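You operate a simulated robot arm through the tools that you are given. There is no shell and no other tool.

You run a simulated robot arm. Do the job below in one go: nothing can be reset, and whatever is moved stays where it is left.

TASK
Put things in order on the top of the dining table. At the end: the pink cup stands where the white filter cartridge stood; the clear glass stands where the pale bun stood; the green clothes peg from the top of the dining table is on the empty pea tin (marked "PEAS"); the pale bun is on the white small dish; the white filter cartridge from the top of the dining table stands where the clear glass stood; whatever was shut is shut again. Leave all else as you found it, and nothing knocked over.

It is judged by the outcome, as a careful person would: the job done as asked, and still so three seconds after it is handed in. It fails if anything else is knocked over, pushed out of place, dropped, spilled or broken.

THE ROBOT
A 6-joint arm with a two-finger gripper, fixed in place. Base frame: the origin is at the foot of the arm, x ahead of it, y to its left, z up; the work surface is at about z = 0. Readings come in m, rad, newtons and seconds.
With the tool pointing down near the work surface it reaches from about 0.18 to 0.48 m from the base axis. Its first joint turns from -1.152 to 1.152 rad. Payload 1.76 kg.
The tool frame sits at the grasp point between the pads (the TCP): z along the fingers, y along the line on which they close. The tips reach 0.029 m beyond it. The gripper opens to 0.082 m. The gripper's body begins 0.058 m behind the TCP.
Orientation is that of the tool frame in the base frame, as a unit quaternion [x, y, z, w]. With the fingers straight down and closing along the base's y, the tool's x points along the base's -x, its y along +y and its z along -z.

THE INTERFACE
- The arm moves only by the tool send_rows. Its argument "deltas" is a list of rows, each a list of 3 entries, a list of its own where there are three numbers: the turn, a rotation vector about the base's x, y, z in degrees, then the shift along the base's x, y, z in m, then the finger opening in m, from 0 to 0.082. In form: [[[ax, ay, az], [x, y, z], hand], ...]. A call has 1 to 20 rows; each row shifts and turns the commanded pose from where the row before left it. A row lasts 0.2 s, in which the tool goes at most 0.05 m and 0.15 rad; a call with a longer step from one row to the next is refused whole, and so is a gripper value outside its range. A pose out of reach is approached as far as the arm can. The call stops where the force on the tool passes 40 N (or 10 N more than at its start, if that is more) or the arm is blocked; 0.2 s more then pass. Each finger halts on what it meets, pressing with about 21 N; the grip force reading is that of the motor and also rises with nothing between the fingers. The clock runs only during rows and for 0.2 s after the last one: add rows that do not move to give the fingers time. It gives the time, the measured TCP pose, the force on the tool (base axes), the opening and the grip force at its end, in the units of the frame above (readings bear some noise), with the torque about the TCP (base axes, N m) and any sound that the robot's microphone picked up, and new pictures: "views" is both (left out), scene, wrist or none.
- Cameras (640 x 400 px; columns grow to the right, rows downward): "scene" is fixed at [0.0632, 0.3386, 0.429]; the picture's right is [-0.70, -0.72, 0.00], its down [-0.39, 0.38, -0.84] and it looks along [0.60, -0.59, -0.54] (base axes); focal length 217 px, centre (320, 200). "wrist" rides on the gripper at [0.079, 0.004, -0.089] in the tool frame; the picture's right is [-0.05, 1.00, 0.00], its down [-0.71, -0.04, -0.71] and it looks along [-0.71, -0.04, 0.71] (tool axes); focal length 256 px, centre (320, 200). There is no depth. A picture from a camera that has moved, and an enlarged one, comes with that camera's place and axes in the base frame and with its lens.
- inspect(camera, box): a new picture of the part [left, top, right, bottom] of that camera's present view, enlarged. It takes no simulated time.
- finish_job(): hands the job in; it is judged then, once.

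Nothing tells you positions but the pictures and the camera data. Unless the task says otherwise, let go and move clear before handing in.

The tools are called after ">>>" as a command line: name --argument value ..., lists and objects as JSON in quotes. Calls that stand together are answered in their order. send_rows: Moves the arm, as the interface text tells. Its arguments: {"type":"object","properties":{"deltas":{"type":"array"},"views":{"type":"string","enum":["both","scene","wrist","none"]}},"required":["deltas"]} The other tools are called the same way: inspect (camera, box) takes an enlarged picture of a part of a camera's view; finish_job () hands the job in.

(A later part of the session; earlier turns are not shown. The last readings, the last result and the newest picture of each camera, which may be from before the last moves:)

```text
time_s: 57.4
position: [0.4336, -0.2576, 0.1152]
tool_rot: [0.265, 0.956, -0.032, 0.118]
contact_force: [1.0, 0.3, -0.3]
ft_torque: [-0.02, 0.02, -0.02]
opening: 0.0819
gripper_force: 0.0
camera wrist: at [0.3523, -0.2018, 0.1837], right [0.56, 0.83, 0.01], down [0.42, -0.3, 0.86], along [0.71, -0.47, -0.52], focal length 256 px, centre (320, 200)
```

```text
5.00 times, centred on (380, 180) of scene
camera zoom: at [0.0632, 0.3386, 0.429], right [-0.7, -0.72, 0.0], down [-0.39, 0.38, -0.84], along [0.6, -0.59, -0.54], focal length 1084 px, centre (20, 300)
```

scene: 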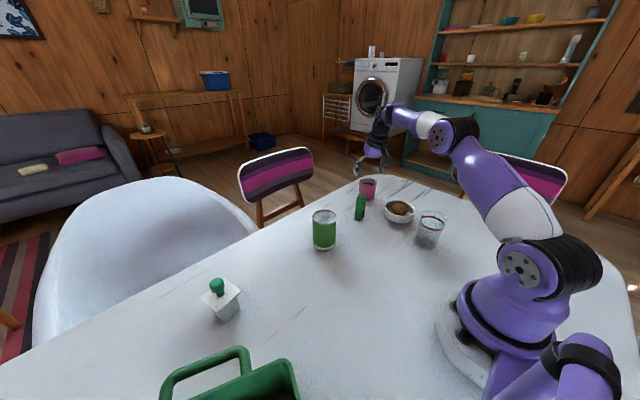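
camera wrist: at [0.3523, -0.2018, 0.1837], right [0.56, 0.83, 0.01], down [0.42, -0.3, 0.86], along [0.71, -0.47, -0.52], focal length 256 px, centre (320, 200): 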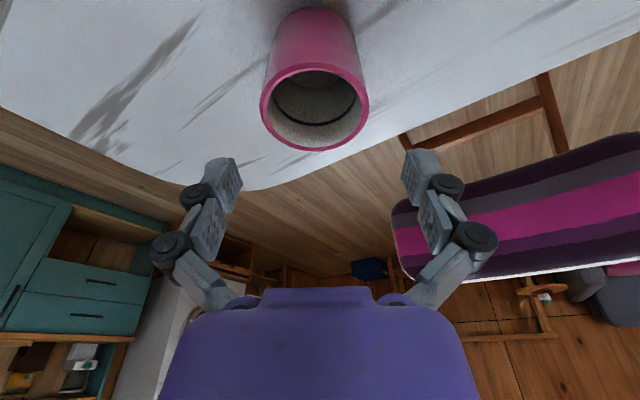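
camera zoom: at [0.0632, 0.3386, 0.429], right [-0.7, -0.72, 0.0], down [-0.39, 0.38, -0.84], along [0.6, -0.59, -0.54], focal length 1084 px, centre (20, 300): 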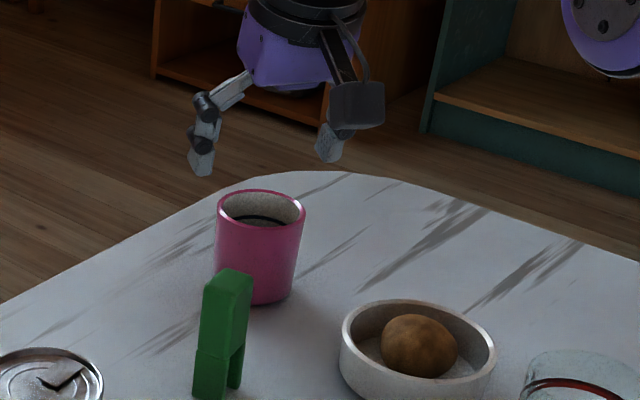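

The cup is about 2 mm to the left of the finger mid-line. I'll correct that, descend to z of about 0.04 with the fingers straddling it, and check before closing.

>>> send_rows --deltas '[[[0, 0, 0], [-0.0015, -0.002, 0], 0.082], [[0, 0, 0], [0, 0, -0.025], 0.082], [[0, 0, 0], [0, 0, -0.025], 0.082], [[0, 0, 0], [0, 0, -0.025], 0.082], [[0, 0, 0], [0, 0, 0], 0.082], [[0, 0, 0], [0, 0, 0], 0.082]]' --views "both"

>>> inspect --camera "wrist" --box '[200, 40, 440, 220]'

>>> inspect --camera "scene" --box '[330, 140, 430, 220]'

```text
time_s: 58.8
position: [0.4319, -0.258, 0.0416]
tool_rot: [0.266, 0.956, -0.033, 0.117]
contact_force: [-0.8, 0.2, -0.3]
ft_torque: [-0.01, -0.03, -0.01]
opening: 0.0818
gripper_force: 0.2
camera wrist: at [0.3506, -0.2031, 0.1083], right [0.56, 0.83, 0.01], down [0.42, -0.3, 0.86], along [0.71, -0.47, -0.52], focal length 256 px, centre (320, 200)
```

scene: 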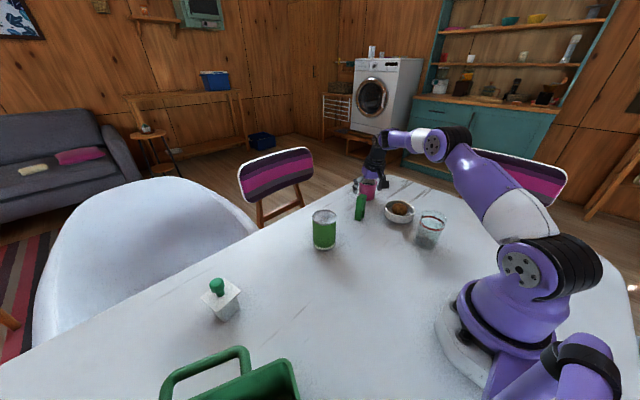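
wrist: 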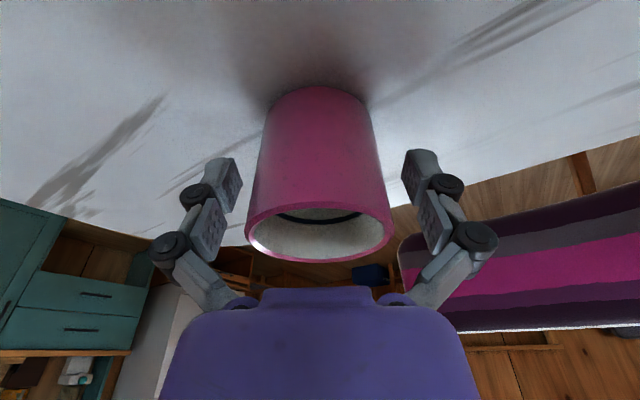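

```text
2.22 times, centred on (320, 130) of wrist
camera zoom: at [0.3506, -0.2031, 0.1083], right [0.56, 0.83, 0.01], down [0.42, -0.3, 0.86], along [0.71, -0.47, -0.52], focal length 569 px, centre (320, 356)
```

zoom: 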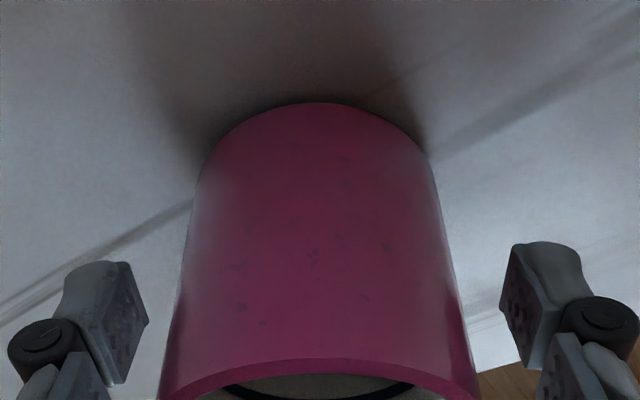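

```text
5.00 times, centred on (380, 180) of scene
camera zoom: at [0.0632, 0.3386, 0.429], right [-0.7, -0.72, 0.0], down [-0.39, 0.38, -0.84], along [0.6, -0.59, -0.54], focal length 1084 px, centre (20, 300)
```

zoom: 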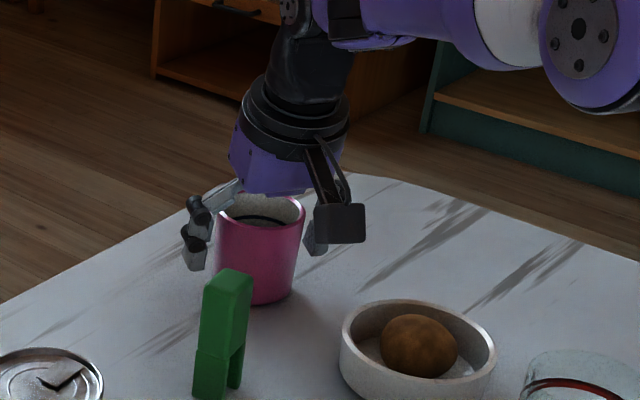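

The fingers straddle the cup evenly and nothing touches. Next I close and test-lift.

>>> send_rows --deltas '[[[0, 0, 0], [0, 0, 0], 0.072], [[0, 0, 0], [0, 0, 0], 0.062], [[0, 0, 0], [0, 0, 0], 0.054], [[0, 0, 0], [0, 0, 0], 0.048], [[0, 0, 0], [0, 0, 0], 0.048], [[0, 0, 0], [0, 0, 0.012], 0.048], [[0, 0, 0], [0, 0, 0], 0.048]]' --views "both"

>>> inspect --camera "wrist" --box '[200, 40, 440, 220]'

>>> inspect --camera "scene" --box '[330, 140, 430, 220]'

```text
time_s: 60.4
position: [0.4333, -0.2587, 0.0519]
tool_rot: [0.264, 0.957, -0.033, 0.118]
contact_force: [0.5, -0.5, -1.2]
ft_torque: [0.03, 0.02, -0.02]
opening: 0.0579
gripper_force: 21.3
camera wrist: at [0.3508, -0.2031, 0.1207], right [0.56, 0.83, 0.01], down [0.42, -0.3, 0.86], along [0.71, -0.47, -0.52], focal length 256 px, centre (320, 200)
```

scene: 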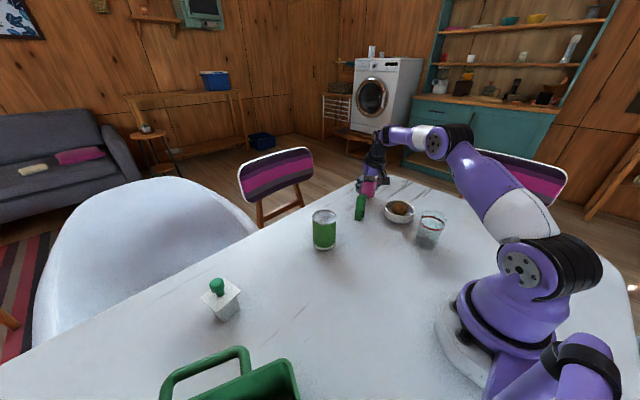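
wrist: 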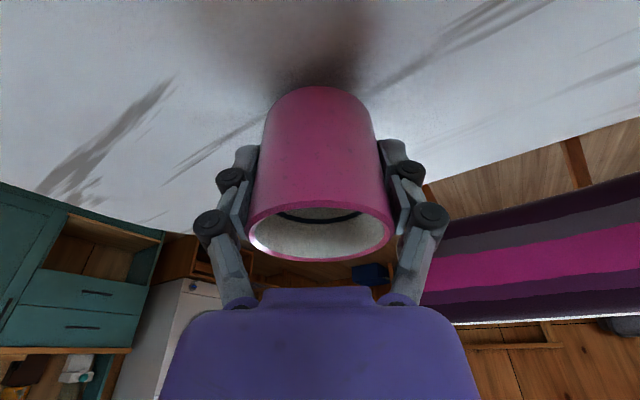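

```text
2.22 times, centred on (320, 130) of wrist
camera zoom: at [0.3508, -0.2031, 0.1207], right [0.56, 0.83, 0.01], down [0.42, -0.3, 0.86], along [0.71, -0.47, -0.52], focal length 569 px, centre (320, 356)
```

zoom: 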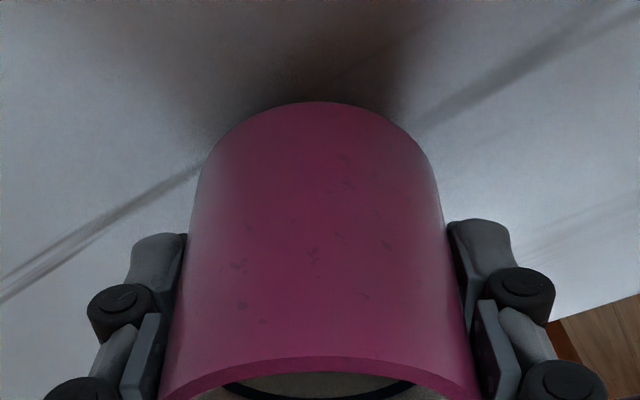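

```text
5.00 times, centred on (380, 180) of scene
camera zoom: at [0.0632, 0.3386, 0.429], right [-0.7, -0.72, 0.0], down [-0.39, 0.38, -0.84], along [0.6, -0.59, -0.54], focal length 1084 px, centre (20, 300)
```

zoom: 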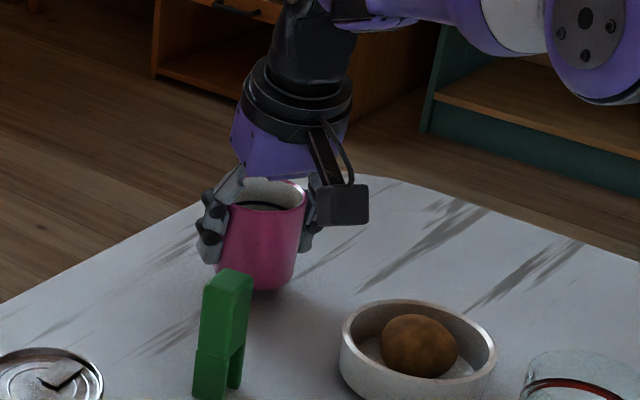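

The cup is held upright. Next I lift it while drawing inward a little, and carry it round to the cartridge's old spot, turning with the azimuth.

>>> send_rows --deltas '[[[0, 0, 0], [0, 0, 0.02], 0.048], [[0, 0, 0], [-0.005, -0.01, 0.03], 0.048], [[0, 0, 0], [-0.012, -0.01, 0.03], 0.048], [[0, 0, 0], [-0.02, -0.01, 0.025], 0.048], [[0, 0, -5], [-0.0282, -0.0179, 0], 0.048], [[0, 0, -5], [-0.0282, -0.0179, 0], 0.048], [[0, 0, -5], [-0.0282, -0.0179, 0], 0.048], [[0, 0, -5], [-0.0282, -0.0179, 0], 0.048], [[0, 0, -5], [-0.0275, -0.0179, 0], 0.048], [[0, 0, 0], [0, 0, 0], 0.048], [[0, 0, 0], [0, 0, 0], 0.048]]' --views "both"

```text
time_s: 62.8
position: [0.2556, -0.3791, 0.1578]
tool_rot: [0.466, 0.876, -0.057, 0.108]
contact_force: [-0.1, -0.6, -1.0]
ft_torque: [-0.03, 0.0, -0.01]
opening: 0.0576
gripper_force: 20.9
camera wrist: at [0.2041, -0.2933, 0.2259], right [0.86, 0.51, 0.01], down [0.26, -0.45, 0.86], along [0.45, -0.73, -0.52], focal length 256 px, centre (320, 200)
```

scene: 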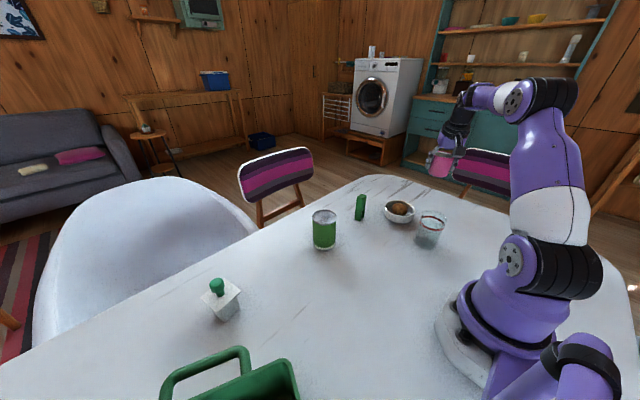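
wrist: 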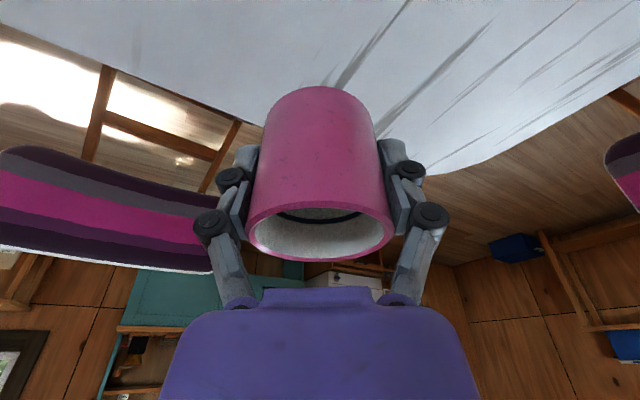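

The cup is over the cartridge's old spot. Next I lower it to just above the table.

>>> send_rows --deltas '[[[0, 0, 0], [0, 0, -0.03], 0.048], [[0, 0, 0], [0, 0, -0.03], 0.048], [[0, 0, 0], [0, 0, -0.03], 0.048], [[0, 0, 0], [0, 0, -0.016], 0.048], [[0, 0, 0], [0, 0, -0.005], 0.048], [[0, 0, 0], [0, 0, 0], 0.048]]' --views "both"

```text
time_s: 64.2
position: [0.2554, -0.3775, 0.0455]
tool_rot: [0.466, 0.876, -0.057, 0.107]
contact_force: [0.3, 0.3, -0.9]
ft_torque: [-0.01, -0.02, 0.02]
opening: 0.0577
gripper_force: 20.9
camera wrist: at [0.204, -0.2926, 0.1141], right [0.86, 0.52, 0.01], down [0.26, -0.45, 0.86], along [0.45, -0.73, -0.52], focal length 256 px, centre (320, 200)
```

scene: 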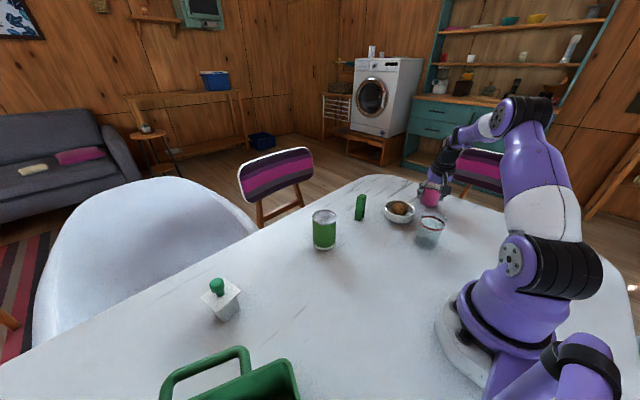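
wrist: 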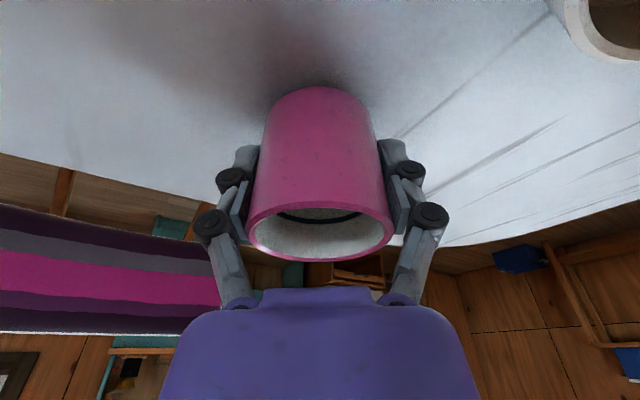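

>>> send_rows --deltas '[[[0, 0, 0], [0, 0, -0.002], 0.048], [[0, 0, 0], [0, 0, -0.0015], 0.048], [[0, 0, 0], [0, 0, 0], 0.048]]' --views "none"

```text
time_s: 65.0
position: [0.2546, -0.3781, 0.0433]
tool_rot: [0.466, 0.876, -0.057, 0.109]
contact_force: [0.3, 0.3, -0.7]
ft_torque: [0.0, -0.02, -0.04]
opening: 0.0577
gripper_force: 21.0
```

>>> send_rows --deltas '[[[0, 0, 0], [0, 0, -0.0015], 0.048], [[0, 0, 0], [0, 0, 0], 0.048]]' --views "none"

```text
time_s: 65.6
position: [0.2546, -0.3784, 0.0415]
tool_rot: [0.467, 0.876, -0.057, 0.107]
contact_force: [-0.1, 0.8, -1.3]
ft_torque: [0.03, -0.03, 0.04]
opening: 0.0577
gripper_force: 20.6
```

>>> send_rows --deltas '[[[0, 0, 0], [0, 0, -0.001], 0.048], [[0, 0, 0], [0, 0, 0], 0.048]]' --views "none"

```text
time_s: 66.2
position: [0.2554, -0.3776, 0.0406]
tool_rot: [0.466, 0.876, -0.057, 0.108]
contact_force: [-1.4, 1.6, 5.5]
ft_torque: [-0.03, 0.14, -0.06]
opening: 0.0578
gripper_force: 20.8
```

The cup touches the table (5.5 N). Next I open and rise straight up.

>>> send_rows --deltas '[[[0, 0, 0], [0, 0, 0], 0.056], [[0, 0, 0], [0, 0, 0], 0.062], [[0, 0, 0], [0, 0, 0], 0.072], [[0, 0, 0], [0, 0, 0], 0.082], [[0, 0, 0], [0, 0, 0], 0.082], [[0, 0, 0], [0, 0, 0.02], 0.082], [[0, 0, 0], [0, 0, 0.035], 0.082], [[0, 0, 0], [0, 0, 0.035], 0.082], [[0, 0, 0], [-0.015, 0.02, 0.035], 0.082], [[0, 0, 0], [-0.01, 0.025, 0.03], 0.082], [[0, 0, 0], [0, 0, 0], 0.082]]' --views "both"

>>> inspect --camera "scene" --box '[330, 170, 470, 260]'

```text
time_s: 68.6
position: [0.2299, -0.3329, 0.1952]
tool_rot: [0.466, 0.877, -0.057, 0.107]
contact_force: [-0.2, 0.2, -0.9]
ft_torque: [0.0, -0.02, 0.01]
opening: 0.0821
gripper_force: 0.0
camera wrist: at [0.1789, -0.2479, 0.2638], right [0.86, 0.52, 0.01], down [0.26, -0.45, 0.86], along [0.45, -0.73, -0.52], focal length 256 px, centre (320, 200)
```

scene: 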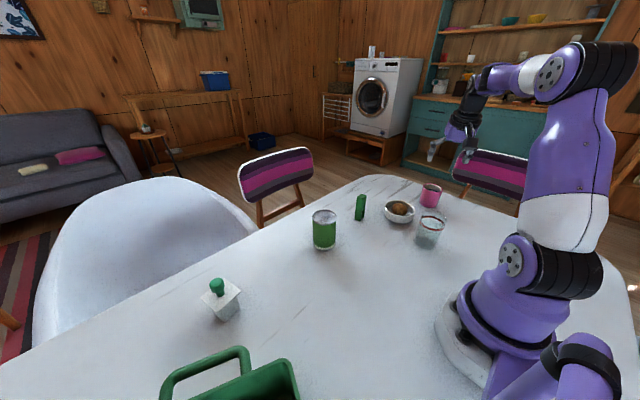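
wrist: 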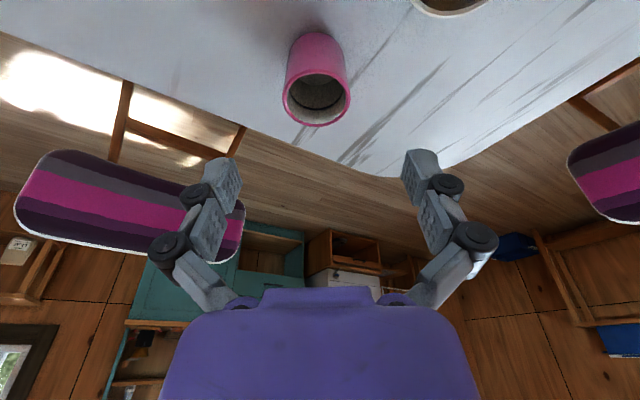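

```text
4.44 times, centred on (400, 215) of scene
camera zoom: at [0.0632, 0.3386, 0.429], right [-0.7, -0.72, 0.0], down [-0.39, 0.38, -0.84], along [0.6, -0.59, -0.54], focal length 964 px, centre (-36, 133)
```

zoom: 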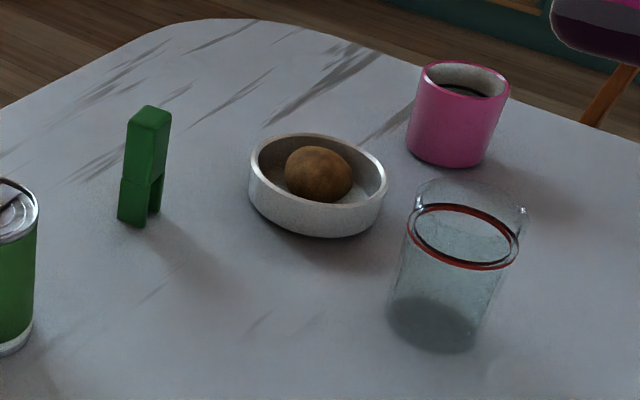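

The cup stands upright at the cartridge's old spot. Now the peg and the tin: I undo the tilt, turn back to 0° and look at both from above.

>>> send_rows --deltas '[[[5.8, 3.91, 0], [0, 0, 0.02], 0.082], [[5.8, 3.91, 0], [0, 0, 0.02], 0.082], [[0, 0, 8], [0.006, 0.039, 0], 0.082], [[0, 0, 8], [0.006, 0.039, 0], 0.082], [[0, 0, 8], [0.006, 0.039, 0], 0.082], [[0, 0, 8], [0.006, 0.039, 0], 0.082], [[0, 0, 8], [0.006, 0.039, 0], 0.082], [[0, 0, 8], [0.006, 0.039, 0], 0.082], [[0, 0, 8], [0.006, 0.039, 0], 0.082], [[0, 0, 0], [0, 0, 0], 0.082], [[0, 0, 0], [0, 0, 0], 0.082]]' --views "both"

>>> inspect --camera "wrist" --box '[240, 60, 440, 220]'

>>> inspect --camera "scene" --box '[295, 185, 385, 255]'

```text
time_s: 71.0
position: [0.2725, -0.0595, 0.235]
tool_rot: [0.0, 1.0, 0.0, 0.0]
contact_force: [0.2, -0.2, -0.1]
ft_torque: [0.01, 0.01, 0.0]
opening: 0.082
gripper_force: 0.0
camera wrist: at [0.1931, -0.0554, 0.325], right [0.05, 1.0, 0.0], down [0.71, -0.04, 0.71], along [0.71, -0.04, -0.71], focal length 256 px, centre (320, 200)
```

scene: 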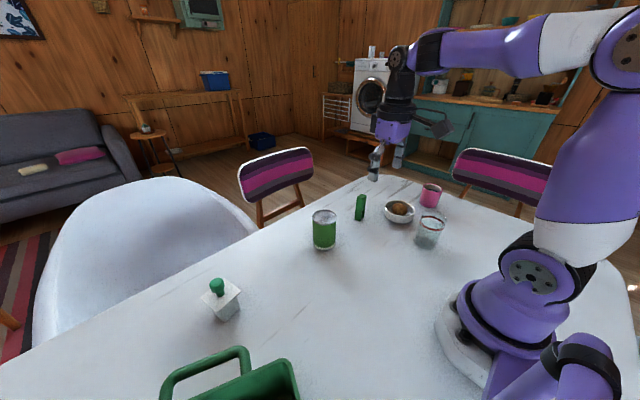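
wrist: 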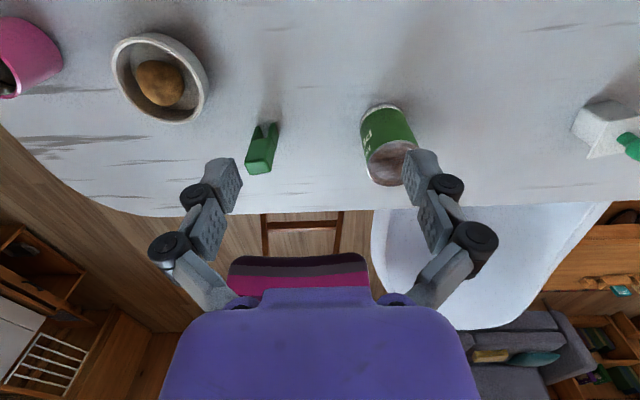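

```text
2.50 times, centred on (340, 140) of wrist
camera zoom: at [0.1931, -0.0554, 0.325], right [0.05, 1.0, 0.0], down [0.71, -0.04, 0.71], along [0.71, -0.04, -0.71], focal length 640 px, centre (270, 350)
```

zoom: 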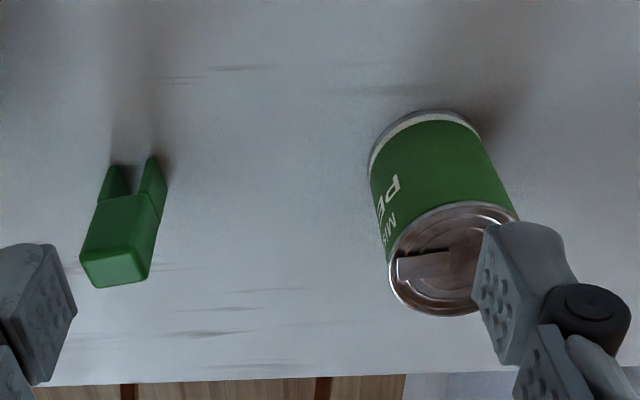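

```text
5.71 times, centred on (340, 220) of scene
camera zoom: at [0.0632, 0.3386, 0.429], right [-0.7, -0.72, 0.0], down [-0.39, 0.38, -0.84], along [0.6, -0.59, -0.54], focal length 1239 px, centre (206, 86)
```

zoom: 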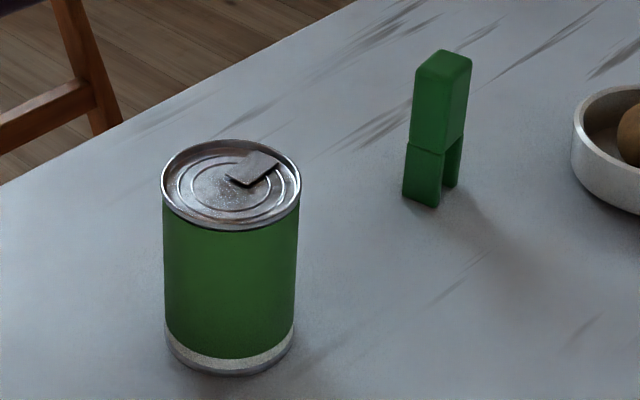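

The peg is a fork-shaped block near (0.366,-0.138), standing on two legs. The tin near (0.371,0.023) has a slightly recessed lid with a pull tab. Next I take a steeper, closer look from above at both.

>>> send_rows --deltas '[[[0, 0, 0], [0.04, 0, -0.005], 0.082], [[0, 0, 0], [0.04, 0, -0.01], 0.082], [[0, 0, 0], [0.04, 0, -0.01], 0.082], [[0, 0, 0], [0, 0, 0], 0.082], [[0, 0, 0], [0, 0, 0], 0.082]]' --views "wrist"

>>> inspect --camera "wrist" --box '[370, 0, 490, 90]'

>>> inspect --camera "wrist" --box '[150, 0, 290, 100]'

```text
time_s: 72.2
position: [0.3915, -0.06, 0.2107]
tool_rot: [0.001, 1.0, 0.0, 0.0]
contact_force: [-0.3, 0.8, 0.2]
ft_torque: [0.01, 0.0, 0.0]
opening: 0.0822
gripper_force: 0.0
camera wrist: at [0.313, -0.0553, 0.3002], right [0.05, 1.0, 0.0], down [0.71, -0.04, 0.71], along [0.71, -0.04, -0.71], focal length 256 px, centre (320, 200)
```

wrist: 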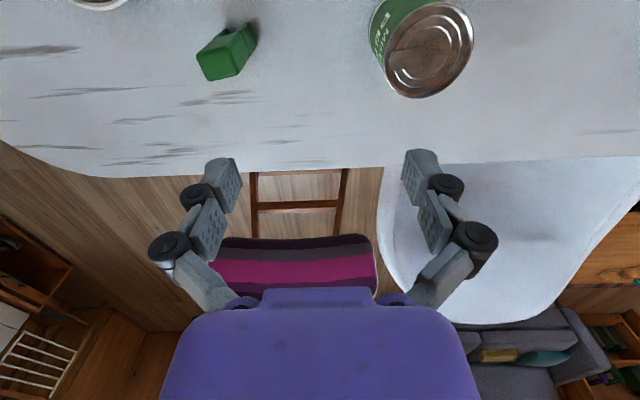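

```text
4.44 times, centred on (430, 45) of wrist
camera zoom: at [0.313, -0.0553, 0.3002], right [0.05, 1.0, 0.0], down [0.71, -0.04, 0.71], along [0.71, -0.04, -0.71], focal length 1138 px, centre (-169, 889)
```

zoom: 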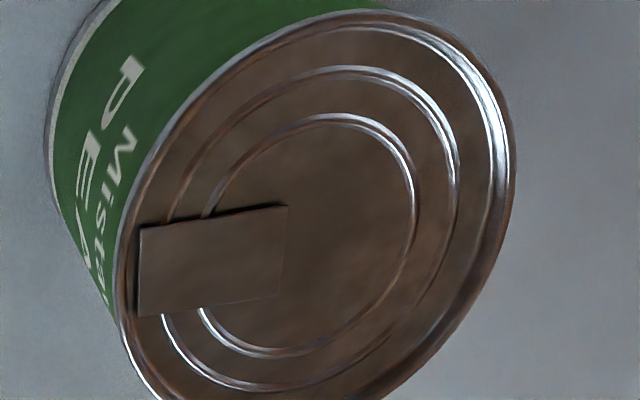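

```text
4.00 times, centred on (220, 50) of wrist
camera zoom: at [0.313, -0.0553, 0.3002], right [0.05, 1.0, 0.0], down [0.71, -0.04, 0.71], along [0.71, -0.04, -0.71], focal length 1024 px, centre (720, 800)
```

zoom: 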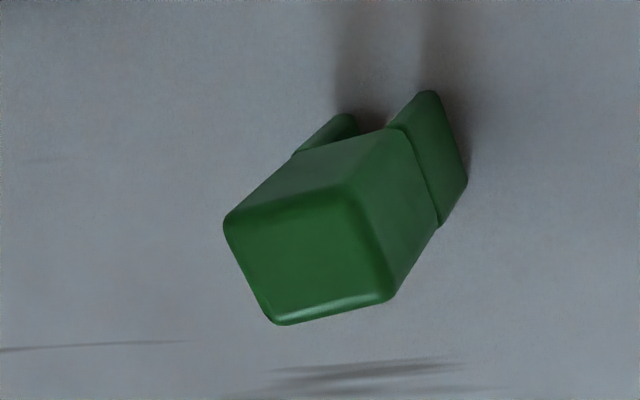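

The peg's top is about 0.0255 by 0.0195 m, turned about 10°, centred at (0.375,-0.138) and about 0.089 m tall. The tin's top is centred at about (0.373,0.0185) with radius 0.030, and the tab covers the -y half. I'll grip the peg across its thin side (tool at -80°), turn it 80° and stand it on the clear half of the lid. First I move over the peg.

>>> send_rows --deltas '[[[0, 0, -8], [-0.0016, -0.0078, 0], 0.082], [[0, 0, -8], [-0.0016, -0.0078, 0], 0.082], [[0, 0, -8], [-0.0016, -0.0078, 0], 0.082], [[0, 0, -8], [-0.0016, -0.0078, 0], 0.082], [[0, 0, -8], [-0.0016, -0.0078, 0], 0.082], [[0, 0, -8], [-0.0016, -0.0078, 0], 0.082], [[0, 0, -8], [-0.0016, -0.0078, 0], 0.082], [[0, 0, -8], [-0.0016, -0.0078, 0], 0.082], [[0, 0, -8], [-0.0016, -0.0078, 0], 0.082], [[0, 0, -8], [-0.0016, -0.0078, 0], 0.082], [[0, 0, 0], [0, 0, -0.03], 0.082], [[0, 0, 0], [0, 0, -0.03], 0.082], [[0, 0, 0], [0, 0, 0], 0.082], [[0, 0, 0], [0, 0, 0], 0.082]]' --views "both"

>>> inspect --camera "wrist" --box '[220, 20, 420, 180]'

```text
time_s: 75.2
position: [0.3774, -0.1393, 0.1503]
tool_rot: [0.643, 0.766, 0.0, 0.001]
contact_force: [0.0, 0.0, 0.2]
ft_torque: [0.01, -0.01, 0.0]
opening: 0.0818
gripper_force: 0.1
camera wrist: at [0.3678, -0.0583, 0.2401], right [0.99, 0.12, 0.0], down [0.09, -0.7, 0.71], along [0.09, -0.7, -0.71], focal length 256 px, centre (320, 200)
```

scene: 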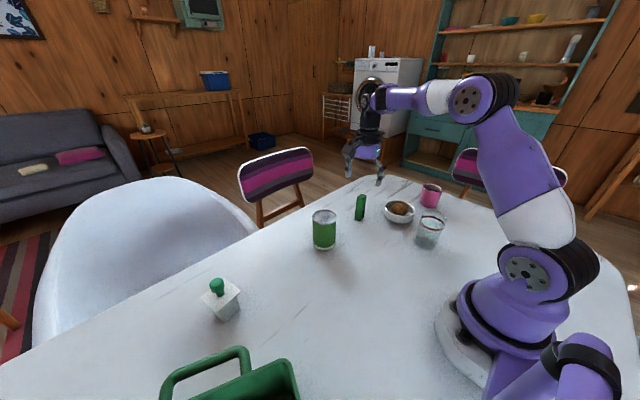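
wrist: 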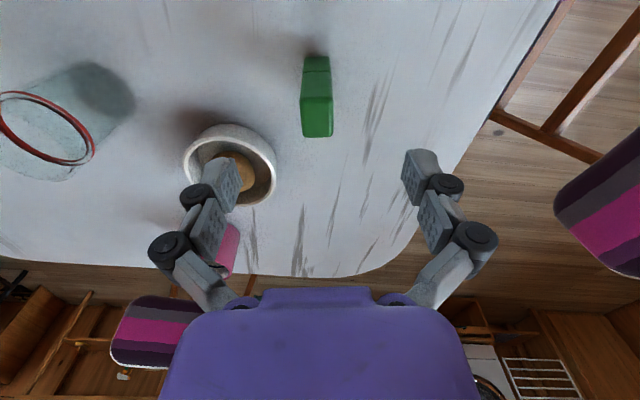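

```text
2.50 times, centred on (320, 100) of wrist
camera zoom: at [0.3678, -0.0583, 0.2401], right [0.99, 0.12, 0.0], down [0.09, -0.7, 0.71], along [0.09, -0.7, -0.71], focal length 640 px, centre (320, 450)
```

zoom: 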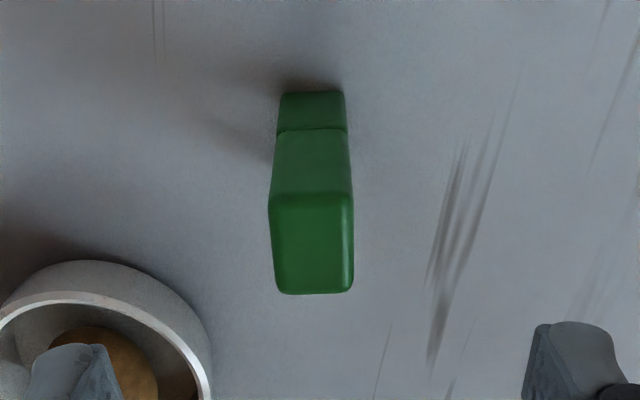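

The peg is lined up between the fingers, its centre about (0.376,-0.137). Next I go down to z of about 0.066 and close on its upper block.

>>> send_rows --deltas '[[[0, 0, 0], [-0.0013, 0.0017, -0.024], 0.082], [[0, 0, 0], [0, 0, -0.03], 0.082], [[0, 0, 0], [0, 0, -0.03], 0.082], [[0, 0, 0], [0, 0, 0], 0.082], [[0, 0, 0], [0, 0, 0], 0.06], [[0, 0, 0], [0, 0, 0], 0.04], [[0, 0, 0], [0, 0, 0], 0.028], [[0, 0, 0], [0, 0, 0], 0.022], [[0, 0, 0], [0, 0, 0], 0.012], [[0, 0, 0], [0, 0, 0], 0.012]]' --views "both"

>>> inspect --camera "wrist" --box '[220, 60, 420, 260]'

>>> inspect --camera "scene" --box '[310, 160, 410, 240]'

```text
time_s: 77.4
position: [0.3749, -0.1359, 0.0665]
tool_rot: [0.643, 0.766, 0.0, 0.0]
contact_force: [0.0, -0.5, 0.1]
ft_torque: [-0.01, -0.02, 0.0]
opening: 0.0207
gripper_force: 21.5
camera wrist: at [0.3664, -0.0564, 0.1567], right [0.99, 0.12, 0.0], down [0.09, -0.7, 0.71], along [0.09, -0.7, -0.71], focal length 256 px, centre (320, 200)
```

scene: 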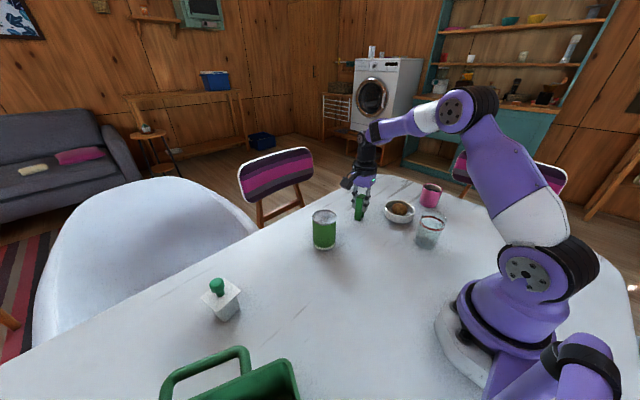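
wrist: 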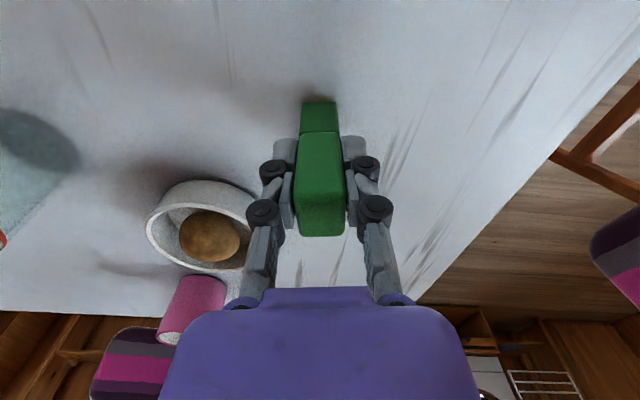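

```text
2.00 times, centred on (320, 160) of wrist
camera zoom: at [0.3664, -0.0564, 0.1567], right [0.99, 0.12, 0.0], down [0.09, -0.7, 0.71], along [0.09, -0.7, -0.71], focal length 512 px, centre (320, 280)
```

zoom: 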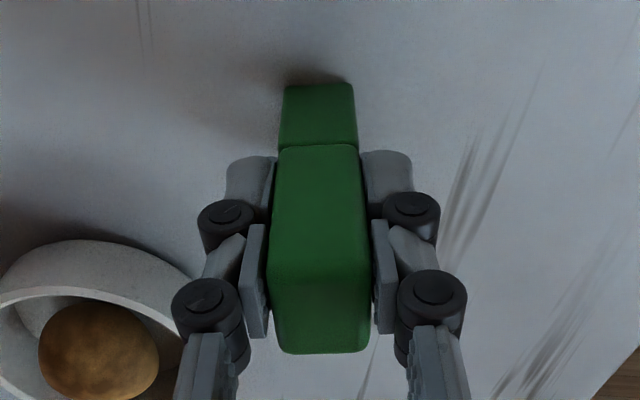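

```text
5.00 times, centred on (360, 200) of scene
camera zoom: at [0.0632, 0.3386, 0.429], right [-0.7, -0.72, 0.0], down [-0.39, 0.38, -0.84], along [0.6, -0.59, -0.54], focal length 1084 px, centre (120, 200)
```

zoom: 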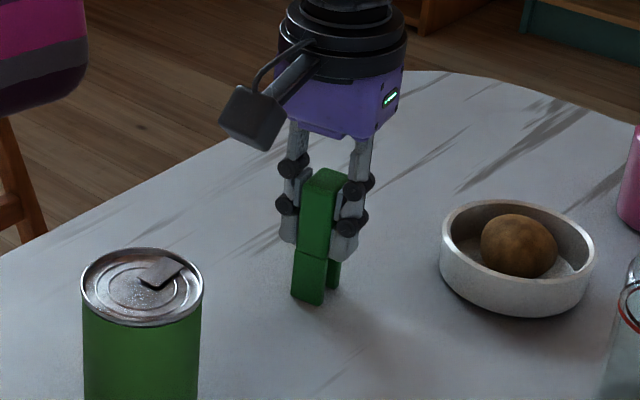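

The peg is held at 0.0207 opening. Next I lift it well above the tin's height, then turn +80° while moving over the clear half of the lid, at about (0.372,0.028).

>>> send_rows --deltas '[[[0, 0, 0], [0, 0, 0.02], 0.012], [[0, 0, 0], [0, 0, 0.04], 0.012], [[0, 0, 0], [0, 0, 0.04], 0.012], [[0, 0, 0], [0, 0, 0.035], 0.012], [[0, 0, 8], [-0.0003, 0.0164, 0], 0.012], [[0, 0, 8], [-0.0003, 0.0164, 0], 0.012], [[0, 0, 8], [-0.0003, 0.0164, 0], 0.012], [[0, 0, 8], [-0.0003, 0.0164, 0], 0.012], [[0, 0, 8], [-0.0003, 0.0164, 0], 0.012], [[0, 0, 8], [-0.0003, 0.0164, 0], 0.012], [[0, 0, 8], [-0.0003, 0.0164, 0], 0.012], [[0, 0, 8], [-0.0003, 0.0164, 0], 0.012], [[0, 0, 8], [-0.0003, 0.0164, 0], 0.012], [[0, 0, 8], [-0.0003, 0.0164, 0], 0.012], [[0, 0, 0], [0, 0, 0], 0.012], [[0, 0, 0], [0, 0, 0], 0.012]]' --views "both"

>>> inspect --camera "wrist" --box '[220, 20, 420, 260]'

>>> inspect --camera "scene" --box '[270, 140, 390, 260]'

```text
time_s: 80.8
position: [0.3713, 0.0278, 0.2017]
tool_rot: [-0.001, 1.0, 0.0, 0.0]
contact_force: [0.0, 0.1, 0.1]
ft_torque: [0.02, 0.02, -0.02]
opening: 0.0208
gripper_force: 21.7
camera wrist: at [0.2932, 0.0332, 0.2915], right [0.05, 1.0, 0.0], down [0.71, -0.04, 0.71], along [0.71, -0.04, -0.71], focal length 256 px, centre (320, 200)
```

scene: 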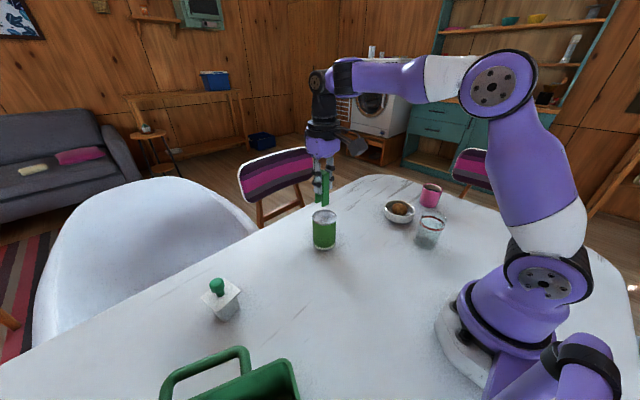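
wrist: 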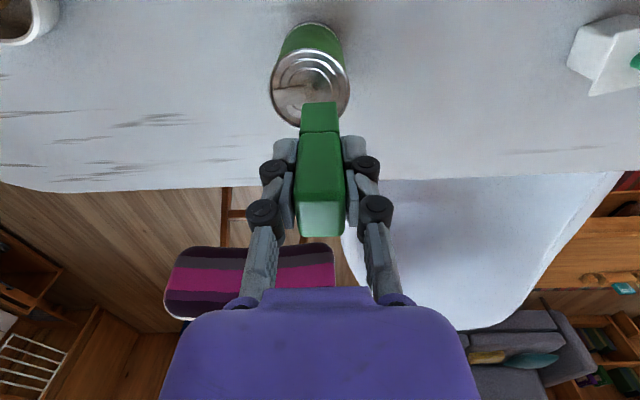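

```text
1.67 times, centred on (320, 140) of wrist
camera zoom: at [0.2932, 0.0332, 0.2915], right [0.05, 1.0, 0.0], down [0.71, -0.04, 0.71], along [0.71, -0.04, -0.71], focal length 427 px, centre (320, 300)
```

zoom: 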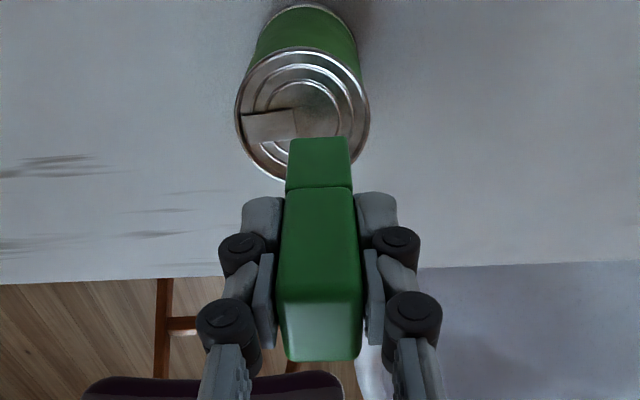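

```text
3.33 times, centred on (330, 200) of scene
camera zoom: at [0.0632, 0.3386, 0.429], right [-0.7, -0.72, 0.0], down [-0.39, 0.38, -0.84], along [0.6, -0.59, -0.54], focal length 723 px, centre (287, 200)
```

zoom: 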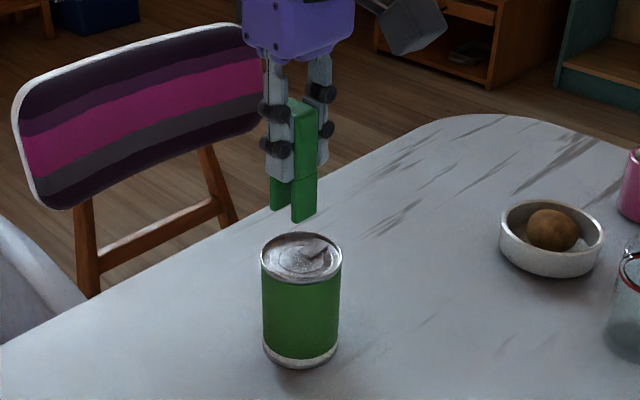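

The peg hangs straight over the tin, and the tab ends just left of it. I'll shift 2.5 mm further from the tab and lower to about 1 cm above the lid to check alignment.

>>> send_rows --deltas '[[[0, 0, 0], [0.0005, 0.0025, 0], 0.012], [[0, 0, 0], [0, 0, -0.015], 0.012], [[0, 0, 0], [0, 0, -0.013], 0.012], [[0, 0, 0], [0, 0, 0], 0.012], [[0, 0, 0], [0, 0, 0], 0.012]]' --views "both"

>>> inspect --camera "wrist" --box '[250, 20, 390, 180]'

>>> inspect --camera "scene" --box '[295, 160, 355, 260]'

```text
time_s: 82.0
position: [0.3718, 0.03, 0.1737]
tool_rot: [0.0, 1.0, 0.0, 0.0]
contact_force: [0.0, -0.1, -0.5]
ft_torque: [0.03, 0.0, -0.02]
opening: 0.0205
gripper_force: 20.6
camera wrist: at [0.293, 0.0351, 0.2631], right [0.05, 1.0, 0.0], down [0.71, -0.04, 0.71], along [0.71, -0.04, -0.71], focal length 256 px, centre (320, 200)
```

scene: 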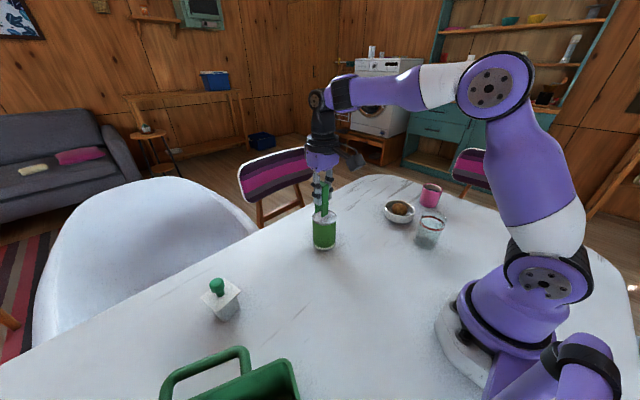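
wrist: 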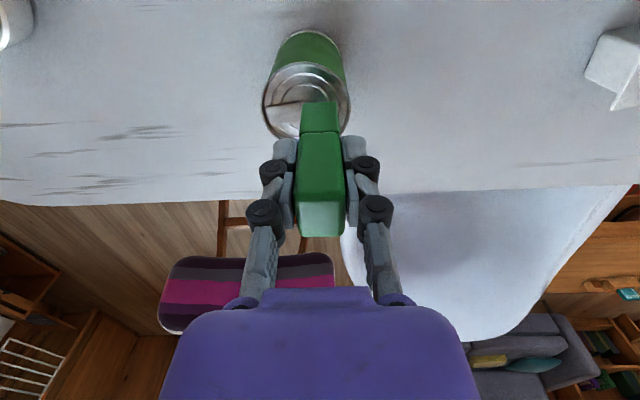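

```text
2.50 times, centred on (320, 100) of wrist
camera zoom: at [0.293, 0.0351, 0.2631], right [0.05, 1.0, 0.0], down [0.71, -0.04, 0.71], along [0.71, -0.04, -0.71], focal length 640 px, centre (320, 450)
```

zoom: 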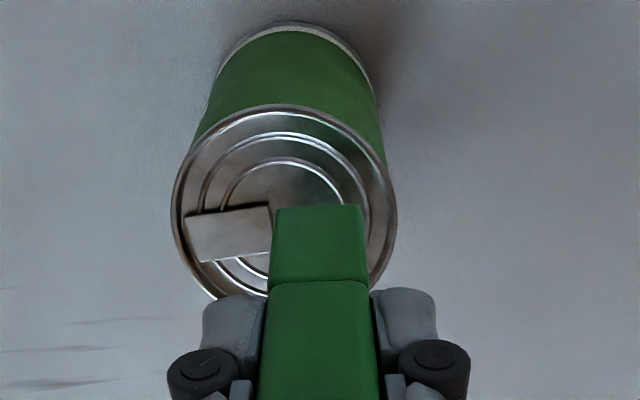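

```text
4.00 times, centred on (325, 210) of scene
camera zoom: at [0.0632, 0.3386, 0.429], right [-0.7, -0.72, 0.0], down [-0.39, 0.38, -0.84], along [0.6, -0.59, -0.54], focal length 867 px, centre (300, 160)
```

zoom: 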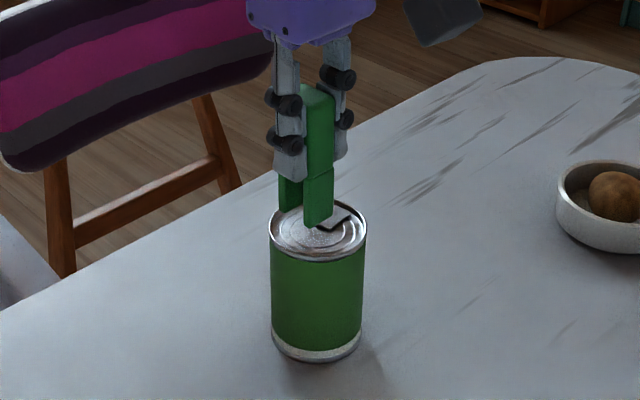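

Peg legs are over the clear part of the lid, about 2 mm from the tab and well inside the rim. Next I shift 1.5 mm inward and lower slowly.

>>> send_rows --deltas '[[[0, 0, 0], [-0.0015, 0.0005, -0.005], 0.012], [[0, 0, 0], [0, 0, -0.003], 0.012], [[0, 0, 0], [0, 0, 0], 0.012]]' --views "none"

```text
time_s: 82.8
position: [0.37, 0.0307, 0.1651]
tool_rot: [0.0, 1.0, 0.0, -0.001]
contact_force: [0.3, -0.3, -1.4]
ft_torque: [0.0, 0.0, 0.03]
opening: 0.0209
gripper_force: 21.1
```

>>> send_rows --deltas '[[[0, 0, 0], [0, 0, -0.0015], 0.012], [[0, 0, 0], [0, 0, 0], 0.012]]' --views "none"

>>> inspect --camera "wrist" --box '[250, 20, 390, 180]'

>>> inspect --camera "scene" --box '[295, 170, 355, 260]'

```text
time_s: 83.4
position: [0.3694, 0.0302, 0.1641]
tool_rot: [0.0, 1.0, 0.0, 0.0]
contact_force: [-0.2, -0.5, 0.2]
ft_torque: [0.01, 0.01, 0.0]
opening: 0.0208
gripper_force: 20.7
```

```text
2.50 times, centred on (320, 100) of wrist
camera zoom: at [0.2919, 0.0357, 0.2535], right [0.05, 1.0, 0.0], down [0.71, -0.04, 0.71], along [0.71, -0.04, -0.71], focal length 640 px, centre (320, 450)
```

zoom: 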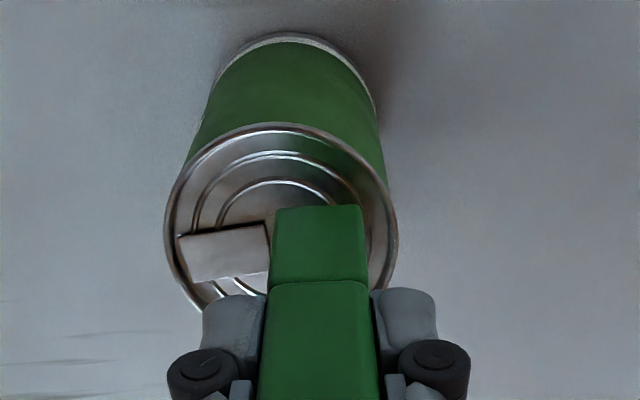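

```text
4.44 times, centred on (325, 215) of scene
camera zoom: at [0.0632, 0.3386, 0.429], right [-0.7, -0.72, 0.0], down [-0.39, 0.38, -0.84], along [0.6, -0.59, -0.54], focal length 964 px, centre (298, 133)
```

zoom: 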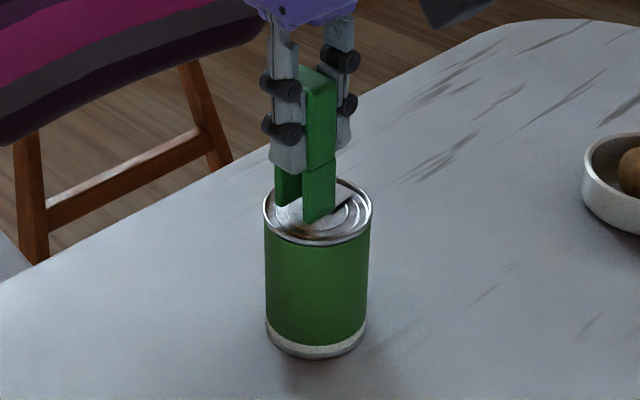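

Still a little above the lid. I continue down in 1 mm steps.

>>> send_rows --deltas '[[[0, 0, 0], [0, 0, -0.001], 0.012], [[0, 0, 0], [0, 0, 0], 0.012]]' --views "none"

```text
time_s: 84.0
position: [0.3714, 0.0304, 0.1624]
tool_rot: [-0.001, 1.0, 0.0, 0.0]
contact_force: [-0.1, -0.4, -0.6]
ft_torque: [0.05, -0.04, 0.04]
opening: 0.021
gripper_force: 20.9
```

>>> send_rows --deltas '[[[0, 0, 0], [0, 0, -0.001], 0.012], [[0, 0, 0], [0, 0, 0], 0.012]]' --views "none"

```text
time_s: 84.6
position: [0.3714, 0.0312, 0.1625]
tool_rot: [0.001, 1.0, 0.0, -0.001]
contact_force: [0.7, -0.4, 0.2]
ft_torque: [-0.01, 0.0, -0.02]
opening: 0.0207
gripper_force: 21.0
```

>>> send_rows --deltas '[[[0, 0, 0], [0, 0, -0.001], 0.012], [[0, 0, 0], [0, 0, 0], 0.012]]' --views "none"

```text
time_s: 85.2
position: [0.3706, 0.0303, 0.1603]
tool_rot: [0.0, 1.0, 0.0, 0.0]
contact_force: [-0.8, -0.2, 0.5]
ft_torque: [-0.01, 0.01, 0.03]
opening: 0.0206
gripper_force: 21.1
```

>>> send_rows --deltas '[[[0, 0, 0], [0, 0, -0.001], 0.012], [[0, 0, 0], [0, 0, 0], 0.012]]' --views "none"

>>> inspect --camera "scene" --box '[305, 185, 345, 225]'

```text
time_s: 85.8
position: [0.3705, 0.0301, 0.1597]
tool_rot: [-0.001, 1.0, 0.001, 0.0]
contact_force: [0.2, 0.6, -0.7]
ft_torque: [-0.01, 0.02, -0.03]
opening: 0.0208
gripper_force: 21.1
```

```text
10.00 times, centred on (325, 205) of scene
camera zoom: at [0.0632, 0.3386, 0.429], right [-0.7, -0.72, 0.0], down [-0.39, 0.38, -0.84], along [0.6, -0.59, -0.54], focal length 2168 px, centre (270, 150)
```

zoom: 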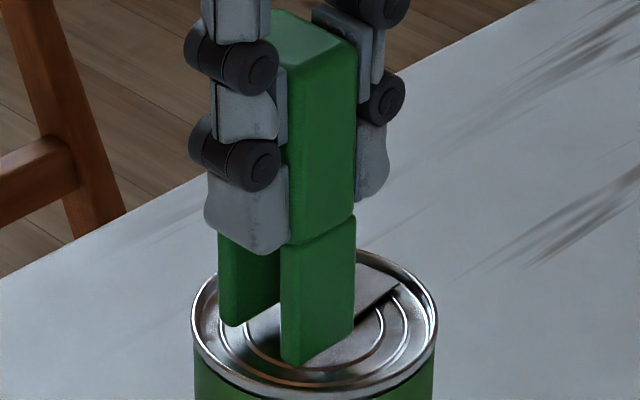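

The zoom shows the legs just above the lid, clear of the tab and the rim. I keep lowering by a millimetre.

>>> send_rows --deltas '[[[0, 0, 0], [0, 0, -0.001], 0.012], [[0, 0, 0], [0, 0, 0], 0.012]]' --views "none"

```text
time_s: 86.4
position: [0.3708, 0.0304, 0.1586]
tool_rot: [0.001, 1.0, 0.001, 0.001]
contact_force: [0.3, 0.3, -0.4]
ft_torque: [-0.02, 0.0, 0.02]
opening: 0.0211
gripper_force: 21.2
```

>>> send_rows --deltas '[[[0, 0, 0], [0, 0, -0.001], 0.012], [[0, 0, 0], [0, 0, 0], 0.012]]' --views "none"

>>> inspect --camera "scene" --box '[305, 185, 345, 225]'

```text
time_s: 87.0
position: [0.3712, 0.0301, 0.1597]
tool_rot: [0.0, 1.0, 0.0, 0.001]
contact_force: [-1.8, 0.5, 14.5]
ft_torque: [0.01, 0.11, -0.02]
opening: 0.0209
gripper_force: 20.8
```

```text
10.00 times, centred on (325, 205) of scene
camera zoom: at [0.0632, 0.3386, 0.429], right [-0.7, -0.72, 0.0], down [-0.39, 0.38, -0.84], along [0.6, -0.59, -0.54], focal length 2168 px, centre (270, 150)
```

zoom: 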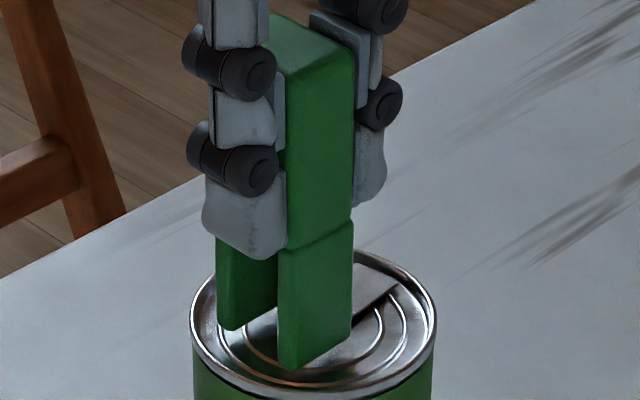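

Contact with the lid (14 N). I ease up slightly to relieve the press, then open a little at first and watch whether the peg stays upright.

>>> send_rows --deltas '[[[0, 0, 0], [0, 0, 0.0008], 0.012], [[0, 0, 0], [0, 0, 0], 0.012]]' --views "none"

```text
time_s: 87.6
position: [0.3712, 0.0303, 0.1583]
tool_rot: [0.001, 1.0, 0.0, 0.0]
contact_force: [0.9, 0.4, 8.4]
ft_torque: [0.03, -0.1, 0.03]
opening: 0.0207
gripper_force: 21.2
```

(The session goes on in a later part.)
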